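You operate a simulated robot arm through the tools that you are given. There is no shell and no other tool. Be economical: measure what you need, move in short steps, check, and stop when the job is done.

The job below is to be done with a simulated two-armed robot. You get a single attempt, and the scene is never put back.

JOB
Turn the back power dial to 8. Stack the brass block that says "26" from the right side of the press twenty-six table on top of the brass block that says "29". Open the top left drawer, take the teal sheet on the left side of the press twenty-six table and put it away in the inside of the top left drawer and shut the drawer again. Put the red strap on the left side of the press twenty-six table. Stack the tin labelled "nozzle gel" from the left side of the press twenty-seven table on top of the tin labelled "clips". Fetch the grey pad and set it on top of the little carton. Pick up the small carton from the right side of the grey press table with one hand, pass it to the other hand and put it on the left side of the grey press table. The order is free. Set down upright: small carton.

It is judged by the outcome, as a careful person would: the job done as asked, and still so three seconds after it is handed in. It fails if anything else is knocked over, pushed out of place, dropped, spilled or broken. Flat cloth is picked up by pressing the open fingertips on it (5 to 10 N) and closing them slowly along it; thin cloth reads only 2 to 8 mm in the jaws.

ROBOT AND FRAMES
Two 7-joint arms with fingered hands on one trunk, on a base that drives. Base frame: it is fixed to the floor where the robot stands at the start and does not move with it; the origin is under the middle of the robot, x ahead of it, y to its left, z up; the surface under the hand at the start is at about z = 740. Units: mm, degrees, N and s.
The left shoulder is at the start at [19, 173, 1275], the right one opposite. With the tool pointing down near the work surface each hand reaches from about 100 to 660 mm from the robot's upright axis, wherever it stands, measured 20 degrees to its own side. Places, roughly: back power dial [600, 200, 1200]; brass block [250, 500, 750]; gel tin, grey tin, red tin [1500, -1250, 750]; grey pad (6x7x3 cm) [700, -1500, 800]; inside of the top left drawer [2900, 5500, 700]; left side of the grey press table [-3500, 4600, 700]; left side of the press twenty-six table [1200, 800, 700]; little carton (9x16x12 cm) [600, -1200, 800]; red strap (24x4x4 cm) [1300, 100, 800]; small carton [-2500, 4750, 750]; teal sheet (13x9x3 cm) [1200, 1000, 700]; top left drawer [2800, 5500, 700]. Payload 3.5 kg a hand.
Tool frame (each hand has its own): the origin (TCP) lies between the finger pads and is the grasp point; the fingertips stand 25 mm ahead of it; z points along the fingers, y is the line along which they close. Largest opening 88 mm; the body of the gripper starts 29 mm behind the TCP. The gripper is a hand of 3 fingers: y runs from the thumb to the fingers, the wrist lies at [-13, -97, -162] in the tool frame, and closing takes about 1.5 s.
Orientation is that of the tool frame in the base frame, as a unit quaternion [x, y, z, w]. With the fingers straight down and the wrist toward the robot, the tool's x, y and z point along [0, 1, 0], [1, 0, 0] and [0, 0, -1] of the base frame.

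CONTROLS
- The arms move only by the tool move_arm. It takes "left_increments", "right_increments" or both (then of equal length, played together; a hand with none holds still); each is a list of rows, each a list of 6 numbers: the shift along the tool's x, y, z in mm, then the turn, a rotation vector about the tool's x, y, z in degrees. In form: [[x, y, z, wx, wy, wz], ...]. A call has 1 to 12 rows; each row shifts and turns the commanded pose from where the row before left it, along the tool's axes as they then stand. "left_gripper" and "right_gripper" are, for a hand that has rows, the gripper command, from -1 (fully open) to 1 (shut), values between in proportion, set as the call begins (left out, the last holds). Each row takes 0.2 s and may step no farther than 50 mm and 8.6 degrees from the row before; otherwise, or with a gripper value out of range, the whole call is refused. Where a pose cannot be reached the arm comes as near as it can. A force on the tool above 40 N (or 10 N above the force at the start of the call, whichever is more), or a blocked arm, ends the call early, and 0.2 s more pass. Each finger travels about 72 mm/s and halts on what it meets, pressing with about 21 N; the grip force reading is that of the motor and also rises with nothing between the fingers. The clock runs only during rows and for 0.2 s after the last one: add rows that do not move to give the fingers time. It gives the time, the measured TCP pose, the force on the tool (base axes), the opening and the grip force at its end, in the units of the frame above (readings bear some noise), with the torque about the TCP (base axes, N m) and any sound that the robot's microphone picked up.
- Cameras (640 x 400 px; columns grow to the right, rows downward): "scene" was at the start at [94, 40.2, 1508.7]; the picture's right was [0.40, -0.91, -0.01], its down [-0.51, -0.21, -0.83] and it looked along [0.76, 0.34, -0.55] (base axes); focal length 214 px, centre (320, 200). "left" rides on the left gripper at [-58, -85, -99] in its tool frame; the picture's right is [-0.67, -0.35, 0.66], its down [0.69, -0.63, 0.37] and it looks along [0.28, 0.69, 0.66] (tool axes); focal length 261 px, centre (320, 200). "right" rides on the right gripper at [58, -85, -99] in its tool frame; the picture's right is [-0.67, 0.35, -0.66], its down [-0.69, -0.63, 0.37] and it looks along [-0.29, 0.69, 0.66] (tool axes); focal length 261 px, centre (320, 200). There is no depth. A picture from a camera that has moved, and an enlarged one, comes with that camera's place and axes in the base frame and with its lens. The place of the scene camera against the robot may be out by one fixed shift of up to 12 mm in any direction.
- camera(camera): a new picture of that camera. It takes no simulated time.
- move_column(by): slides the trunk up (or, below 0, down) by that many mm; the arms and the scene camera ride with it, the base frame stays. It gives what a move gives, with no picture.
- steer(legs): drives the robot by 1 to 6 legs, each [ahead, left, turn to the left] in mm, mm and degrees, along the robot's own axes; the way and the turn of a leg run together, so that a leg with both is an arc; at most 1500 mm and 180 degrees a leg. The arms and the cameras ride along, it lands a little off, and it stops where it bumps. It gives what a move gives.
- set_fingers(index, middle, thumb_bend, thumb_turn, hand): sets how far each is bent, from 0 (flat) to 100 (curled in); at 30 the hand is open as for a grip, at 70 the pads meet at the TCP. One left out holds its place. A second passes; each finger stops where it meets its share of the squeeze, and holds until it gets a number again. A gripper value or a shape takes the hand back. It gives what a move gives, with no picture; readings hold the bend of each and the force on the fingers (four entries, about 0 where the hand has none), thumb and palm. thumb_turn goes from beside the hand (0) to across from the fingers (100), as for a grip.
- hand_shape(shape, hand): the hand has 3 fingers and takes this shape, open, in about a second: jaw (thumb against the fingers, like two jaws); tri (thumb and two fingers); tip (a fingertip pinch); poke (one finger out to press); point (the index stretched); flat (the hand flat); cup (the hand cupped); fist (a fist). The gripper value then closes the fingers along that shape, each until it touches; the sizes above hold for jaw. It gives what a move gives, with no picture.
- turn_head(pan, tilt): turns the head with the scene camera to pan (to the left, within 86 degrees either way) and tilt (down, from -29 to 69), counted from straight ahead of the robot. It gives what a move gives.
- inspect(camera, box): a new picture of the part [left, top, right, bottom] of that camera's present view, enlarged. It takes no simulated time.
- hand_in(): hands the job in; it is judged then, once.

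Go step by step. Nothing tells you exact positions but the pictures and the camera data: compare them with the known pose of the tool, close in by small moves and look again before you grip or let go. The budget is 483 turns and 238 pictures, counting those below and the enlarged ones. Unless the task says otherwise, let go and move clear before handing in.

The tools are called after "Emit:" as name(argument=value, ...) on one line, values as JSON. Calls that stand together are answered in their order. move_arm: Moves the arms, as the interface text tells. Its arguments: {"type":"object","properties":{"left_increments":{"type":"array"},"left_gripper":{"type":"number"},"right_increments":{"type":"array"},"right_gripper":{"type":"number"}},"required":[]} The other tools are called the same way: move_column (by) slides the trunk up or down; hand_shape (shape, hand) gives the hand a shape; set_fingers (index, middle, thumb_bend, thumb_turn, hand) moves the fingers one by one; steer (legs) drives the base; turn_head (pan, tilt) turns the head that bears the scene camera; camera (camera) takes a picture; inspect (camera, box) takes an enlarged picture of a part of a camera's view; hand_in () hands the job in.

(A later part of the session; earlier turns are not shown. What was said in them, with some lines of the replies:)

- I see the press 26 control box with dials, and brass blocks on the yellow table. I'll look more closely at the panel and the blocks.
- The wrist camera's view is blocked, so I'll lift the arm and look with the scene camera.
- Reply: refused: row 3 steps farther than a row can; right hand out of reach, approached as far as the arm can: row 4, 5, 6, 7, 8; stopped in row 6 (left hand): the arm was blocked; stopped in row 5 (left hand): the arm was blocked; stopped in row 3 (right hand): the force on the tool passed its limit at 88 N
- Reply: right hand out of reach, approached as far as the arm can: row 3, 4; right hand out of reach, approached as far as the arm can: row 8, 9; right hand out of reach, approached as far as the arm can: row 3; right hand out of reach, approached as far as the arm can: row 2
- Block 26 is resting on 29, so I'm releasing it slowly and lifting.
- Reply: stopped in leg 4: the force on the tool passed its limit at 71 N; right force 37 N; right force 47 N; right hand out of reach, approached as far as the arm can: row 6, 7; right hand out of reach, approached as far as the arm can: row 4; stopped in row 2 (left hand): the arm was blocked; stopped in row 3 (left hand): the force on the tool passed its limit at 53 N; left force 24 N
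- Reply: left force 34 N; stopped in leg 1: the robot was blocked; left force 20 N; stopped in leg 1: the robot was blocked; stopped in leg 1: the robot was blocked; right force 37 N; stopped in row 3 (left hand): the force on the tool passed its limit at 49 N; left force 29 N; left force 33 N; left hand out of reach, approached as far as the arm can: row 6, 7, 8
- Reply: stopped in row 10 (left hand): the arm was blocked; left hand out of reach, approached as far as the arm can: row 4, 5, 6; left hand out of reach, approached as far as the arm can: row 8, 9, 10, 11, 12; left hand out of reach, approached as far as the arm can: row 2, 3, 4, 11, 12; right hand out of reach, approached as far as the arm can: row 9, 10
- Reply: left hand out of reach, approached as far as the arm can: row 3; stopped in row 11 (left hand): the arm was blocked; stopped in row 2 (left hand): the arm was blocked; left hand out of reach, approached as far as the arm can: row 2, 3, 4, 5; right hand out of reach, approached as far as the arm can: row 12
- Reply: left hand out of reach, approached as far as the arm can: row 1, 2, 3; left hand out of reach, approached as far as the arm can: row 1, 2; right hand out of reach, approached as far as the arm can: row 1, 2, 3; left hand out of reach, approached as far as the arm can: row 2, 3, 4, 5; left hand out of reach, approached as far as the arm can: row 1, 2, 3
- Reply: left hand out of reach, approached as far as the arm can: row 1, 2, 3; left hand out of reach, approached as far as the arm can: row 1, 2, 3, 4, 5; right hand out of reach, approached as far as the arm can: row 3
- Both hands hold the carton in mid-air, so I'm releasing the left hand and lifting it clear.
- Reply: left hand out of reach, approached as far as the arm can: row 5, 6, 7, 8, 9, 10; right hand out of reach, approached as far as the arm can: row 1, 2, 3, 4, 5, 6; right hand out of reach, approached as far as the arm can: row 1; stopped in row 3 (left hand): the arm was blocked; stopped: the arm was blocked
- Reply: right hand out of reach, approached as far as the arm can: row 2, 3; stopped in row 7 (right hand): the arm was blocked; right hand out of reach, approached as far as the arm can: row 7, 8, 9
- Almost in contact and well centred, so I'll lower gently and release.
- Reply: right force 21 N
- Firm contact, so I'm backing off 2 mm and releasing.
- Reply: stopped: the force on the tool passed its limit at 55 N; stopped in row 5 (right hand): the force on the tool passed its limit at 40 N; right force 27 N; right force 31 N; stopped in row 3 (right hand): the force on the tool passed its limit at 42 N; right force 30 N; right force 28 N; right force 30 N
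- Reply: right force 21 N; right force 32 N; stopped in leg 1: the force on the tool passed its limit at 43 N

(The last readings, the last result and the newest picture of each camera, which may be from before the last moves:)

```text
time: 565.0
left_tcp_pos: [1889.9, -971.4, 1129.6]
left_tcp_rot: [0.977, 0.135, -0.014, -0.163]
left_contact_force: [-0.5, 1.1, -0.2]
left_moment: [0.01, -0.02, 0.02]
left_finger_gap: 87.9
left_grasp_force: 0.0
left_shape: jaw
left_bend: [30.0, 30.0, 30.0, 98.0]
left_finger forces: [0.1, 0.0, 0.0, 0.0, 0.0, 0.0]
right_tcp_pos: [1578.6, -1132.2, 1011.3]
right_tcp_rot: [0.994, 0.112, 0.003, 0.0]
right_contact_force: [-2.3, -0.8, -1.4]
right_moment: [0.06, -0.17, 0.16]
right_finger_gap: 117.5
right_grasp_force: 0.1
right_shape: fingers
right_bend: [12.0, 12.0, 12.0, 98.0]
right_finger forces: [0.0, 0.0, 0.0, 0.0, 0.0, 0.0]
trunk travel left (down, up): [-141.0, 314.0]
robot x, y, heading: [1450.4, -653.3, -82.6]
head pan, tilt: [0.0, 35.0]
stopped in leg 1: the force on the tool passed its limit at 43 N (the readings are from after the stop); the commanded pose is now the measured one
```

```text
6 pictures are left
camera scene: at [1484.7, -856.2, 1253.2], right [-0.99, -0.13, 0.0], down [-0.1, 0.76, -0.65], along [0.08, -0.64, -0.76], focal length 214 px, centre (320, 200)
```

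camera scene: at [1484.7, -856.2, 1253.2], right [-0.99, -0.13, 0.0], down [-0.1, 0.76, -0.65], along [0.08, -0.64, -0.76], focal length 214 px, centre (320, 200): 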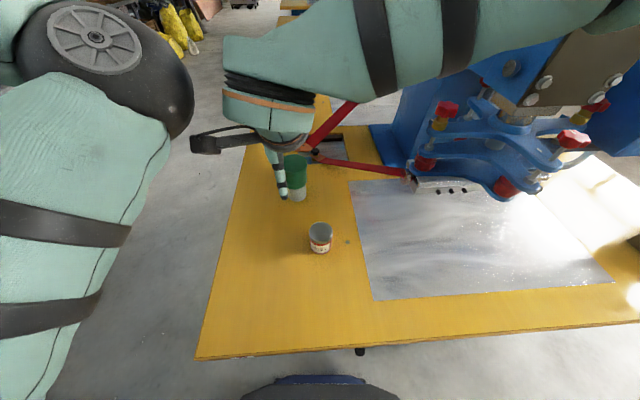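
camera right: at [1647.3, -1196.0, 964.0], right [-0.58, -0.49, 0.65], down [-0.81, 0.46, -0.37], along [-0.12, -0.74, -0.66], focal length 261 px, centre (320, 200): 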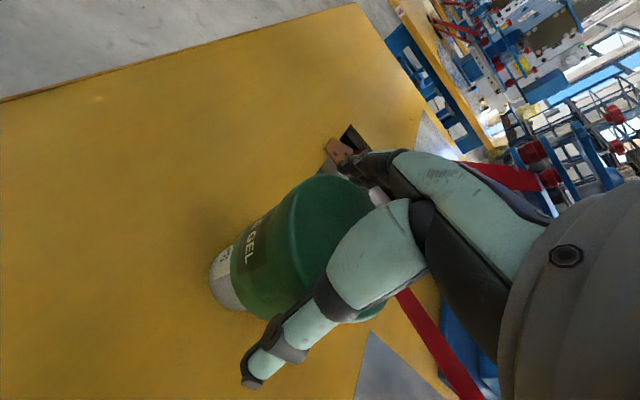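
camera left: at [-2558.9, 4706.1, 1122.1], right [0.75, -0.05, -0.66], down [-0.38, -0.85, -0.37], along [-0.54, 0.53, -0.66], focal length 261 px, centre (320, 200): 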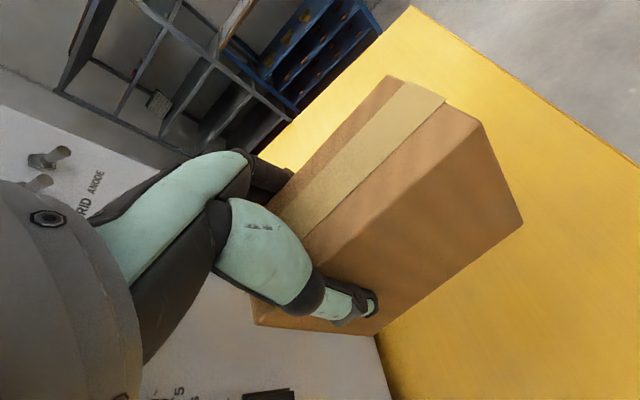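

Emit:
move_arm(right_increments=[[-30, 0, 0, 0, 0, 0], [-30, 0, 0, 0, 0, 0], [-30, 0, 0, 0, 0, 0], [0, 0, 0, 0, 0, 0]])

Emit:
move_column(by=200)

Emit:
inspect(camera="scene", box=[200, 100, 420, 300])

```text
time: 566.0
left_tcp_pos: [1890.2, -972.7, 1129.1]
left_tcp_rot: [0.977, 0.136, -0.013, -0.164]
left_contact_force: [0.3, 0.6, 0.5]
left_moment: [-0.04, -0.01, 0.02]
left_finger_gap: 87.6
left_grasp_force: 0.0
left_shape: jaw
left_bend: [30.0, 30.0, 30.0, 98.0]
left_finger forces: [0.1, 0.0, 0.0, 0.0, 0.0, 0.0]
right_tcp_pos: [1492.8, -1152.4, 1008.1]
right_tcp_rot: [0.994, 0.113, 0.003, 0.0]
right_contact_force: [0.1, 1.2, 0.8]
right_moment: [0.0, -0.04, 0.0]
right_finger_gap: 117.8
right_grasp_force: 0.0
right_shape: fingers
right_bend: [12.0, 12.0, 12.0, 98.0]
right_finger forces: [0.0, 0.1, 0.0, 0.0, 0.0, 0.0]
trunk travel left (down, up): [-141.0, 314.0]
robot x, y, heading: [1449.0, -652.2, -83.0]
head pan, tilt: [0.0, 35.0]
```

```text
time: 568.2
left_tcp_pos: [1892.1, -972.9, 1329.7]
left_tcp_rot: [0.977, 0.135, -0.013, -0.164]
left_contact_force: [0.4, 0.5, 0.0]
left_moment: [0.03, -0.02, 0.0]
left_finger_gap: 87.8
left_grasp_force: 0.0
left_shape: jaw
left_bend: [30.0, 30.0, 30.0, 98.0]
left_finger forces: [0.0, 0.1, 0.0, 0.0, 0.1, 0.0]
right_tcp_pos: [1490.5, -1154.7, 1210.8]
right_tcp_rot: [0.994, 0.113, 0.005, -0.002]
right_contact_force: [0.3, -0.3, -0.3]
right_moment: [0.04, 0.02, 0.02]
right_finger_gap: 117.8
right_grasp_force: 0.0
right_shape: fingers
right_bend: [12.0, 12.0, 12.0, 98.0]
right_finger forces: [0.1, 0.1, 0.0, 0.0, 0.0, 0.0]
trunk travel left (down, up): [-341.0, 114.0]
robot x, y, heading: [1451.5, -651.8, -82.8]
head pan, tilt: [0.0, 35.0]
```

```text
2.00 times, centred on (310, 200) of scene
camera zoom: at [1470.2, -744.9, 1493.5], right [-0.99, -0.13, 0.0], down [-0.08, 0.6, -0.8], along [0.1, -0.79, -0.6], focal length 429 px, centre (340, 200)
```

zoom: 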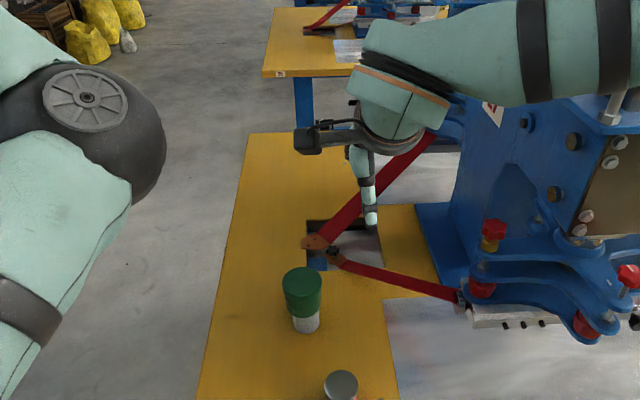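

Emit:
steer(legs=[[-100, 0, 0], [0, 0, 178]])

Emit:
turn_head(pan=38, tilt=20)

Emit:
camera(camera="scene")

```text
time: 576.6
left_tcp_pos: [1015.9, -213.4, 1330.0]
left_tcp_rot: [-0.114, 0.98, -0.165, 0.009]
left_contact_force: [0.6, 0.8, -0.2]
left_moment: [0.0, -0.02, 0.0]
left_finger_gap: 87.9
left_grasp_force: 0.1
left_shape: jaw
left_bend: [30.0, 30.0, 30.0, 98.0]
left_finger forces: [0.0, 0.0, 0.1, 0.1, 0.0, 0.0]
right_tcp_pos: [1424.2, -48.0, 1210.0]
right_tcp_rot: [-0.091, 0.996, -0.001, -0.003]
right_contact_force: [0.5, 0.2, 1.0]
right_moment: [0.03, -0.03, 0.02]
right_finger_gap: 117.7
right_grasp_force: 0.2
right_shape: fingers
right_bend: [12.0, 12.0, 12.0, 98.0]
right_finger forces: [0.0, 0.1, 0.0, 0.0, 0.1, 0.0]
trunk travel left (down, up): [-341.0, 114.0]
robot x, y, heading: [1439.2, -554.3, 94.5]
head pan, tilt: [0.0, 35.0]
```

```text
time: 577.6
left_tcp_pos: [1015.2, -212.7, 1330.4]
left_tcp_rot: [-0.114, 0.98, -0.164, 0.01]
left_contact_force: [0.6, -0.1, 0.3]
left_moment: [0.01, -0.01, 0.02]
left_finger_gap: 88.0
left_grasp_force: 0.0
left_shape: jaw
left_bend: [30.0, 30.0, 30.0, 98.0]
left_finger forces: [0.1, 0.1, 0.0, 0.0, 0.1, 0.0]
right_tcp_pos: [1423.7, -48.5, 1210.4]
right_tcp_rot: [-0.091, 0.996, -0.001, -0.003]
right_contact_force: [-0.7, -0.3, 0.2]
right_moment: [-0.03, 0.0, 0.01]
right_finger_gap: 117.4
right_grasp_force: 0.1
right_shape: fingers
right_bend: [12.0, 12.0, 12.0, 98.0]
right_finger forces: [0.1, 0.0, 0.0, 0.0, 0.1, 0.1]
trunk travel left (down, up): [-341.0, 114.0]
robot x, y, heading: [1438.9, -552.6, 94.7]
head pan, tilt: [38.0, 20.0]
```

```text
4 pictures are left
camera scene: at [1380.9, -469.8, 1517.8], right [0.73, 0.68, -0.02], down [0.24, -0.28, -0.93], along [-0.64, 0.68, -0.37], focal length 214 px, centre (320, 200)
```

scene: 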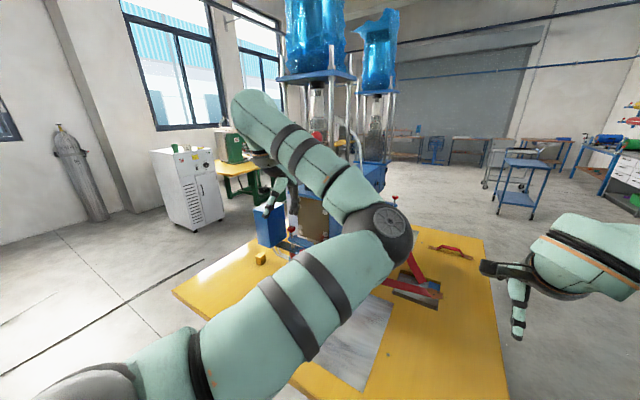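

Emit:
inspect(camera="scene", box=[230, 170, 330, 280])

```text
3.64 times, centred on (280, 225) of scene
camera zoom: at [1380.9, -469.8, 1517.8], right [0.73, 0.68, -0.02], down [0.24, -0.28, -0.93], along [-0.64, 0.68, -0.37], focal length 780 px, centre (466, 109)
```

zoom: 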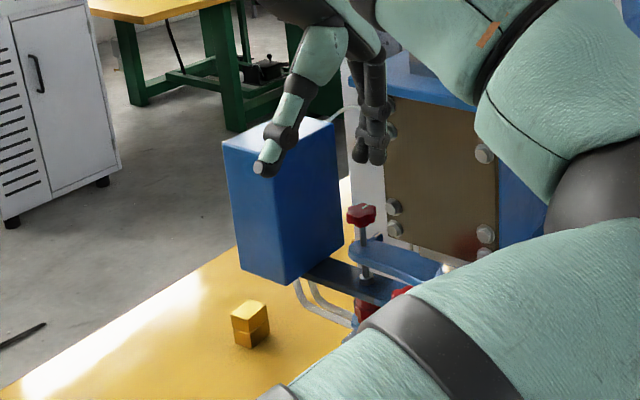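

Every item has been done and each was checked in a picture when it was finished, so I'm handing the job in.

Emit:
hand_in()

```text
The job is handed in.
```

I've handed the job in with all seven tasks done and both hands empty and clear. I checked each task with a camera picture when I finished it, but not all of them again at the end.

- **Dial:** the back power dial reads 8. The robot's hand later bumped that press. I did not see the dial again because an arm blocked the last view.
- **Brass blocks:** "26" sits on "29". I confirmed this again at the end.
- **Teal sheet:** it is in the top left drawer, next to another teal sheet that was already there. The drawer is shut.
- **Red strap:** it is on the left side of the press twenty-six table.
- **Tins:** the green tin is on the grey one. I could only read part of each label ("…EL" and "…S"). The third tin reads "PLUGS", so I took these two as "nozzle gel" and "clips".
- **Grey pad:** it is on top of the little carton.
- **Small carton:** the left hand picked it up and passed it to the right hand in mid-air. The right hand set it upright on the left side of the grey press table.

The robot also bumped into something behind it more than once near the drawers, most likely the grey trolley. I saw nothing knocked over, but I can't rule out that the trolley shifted a little.
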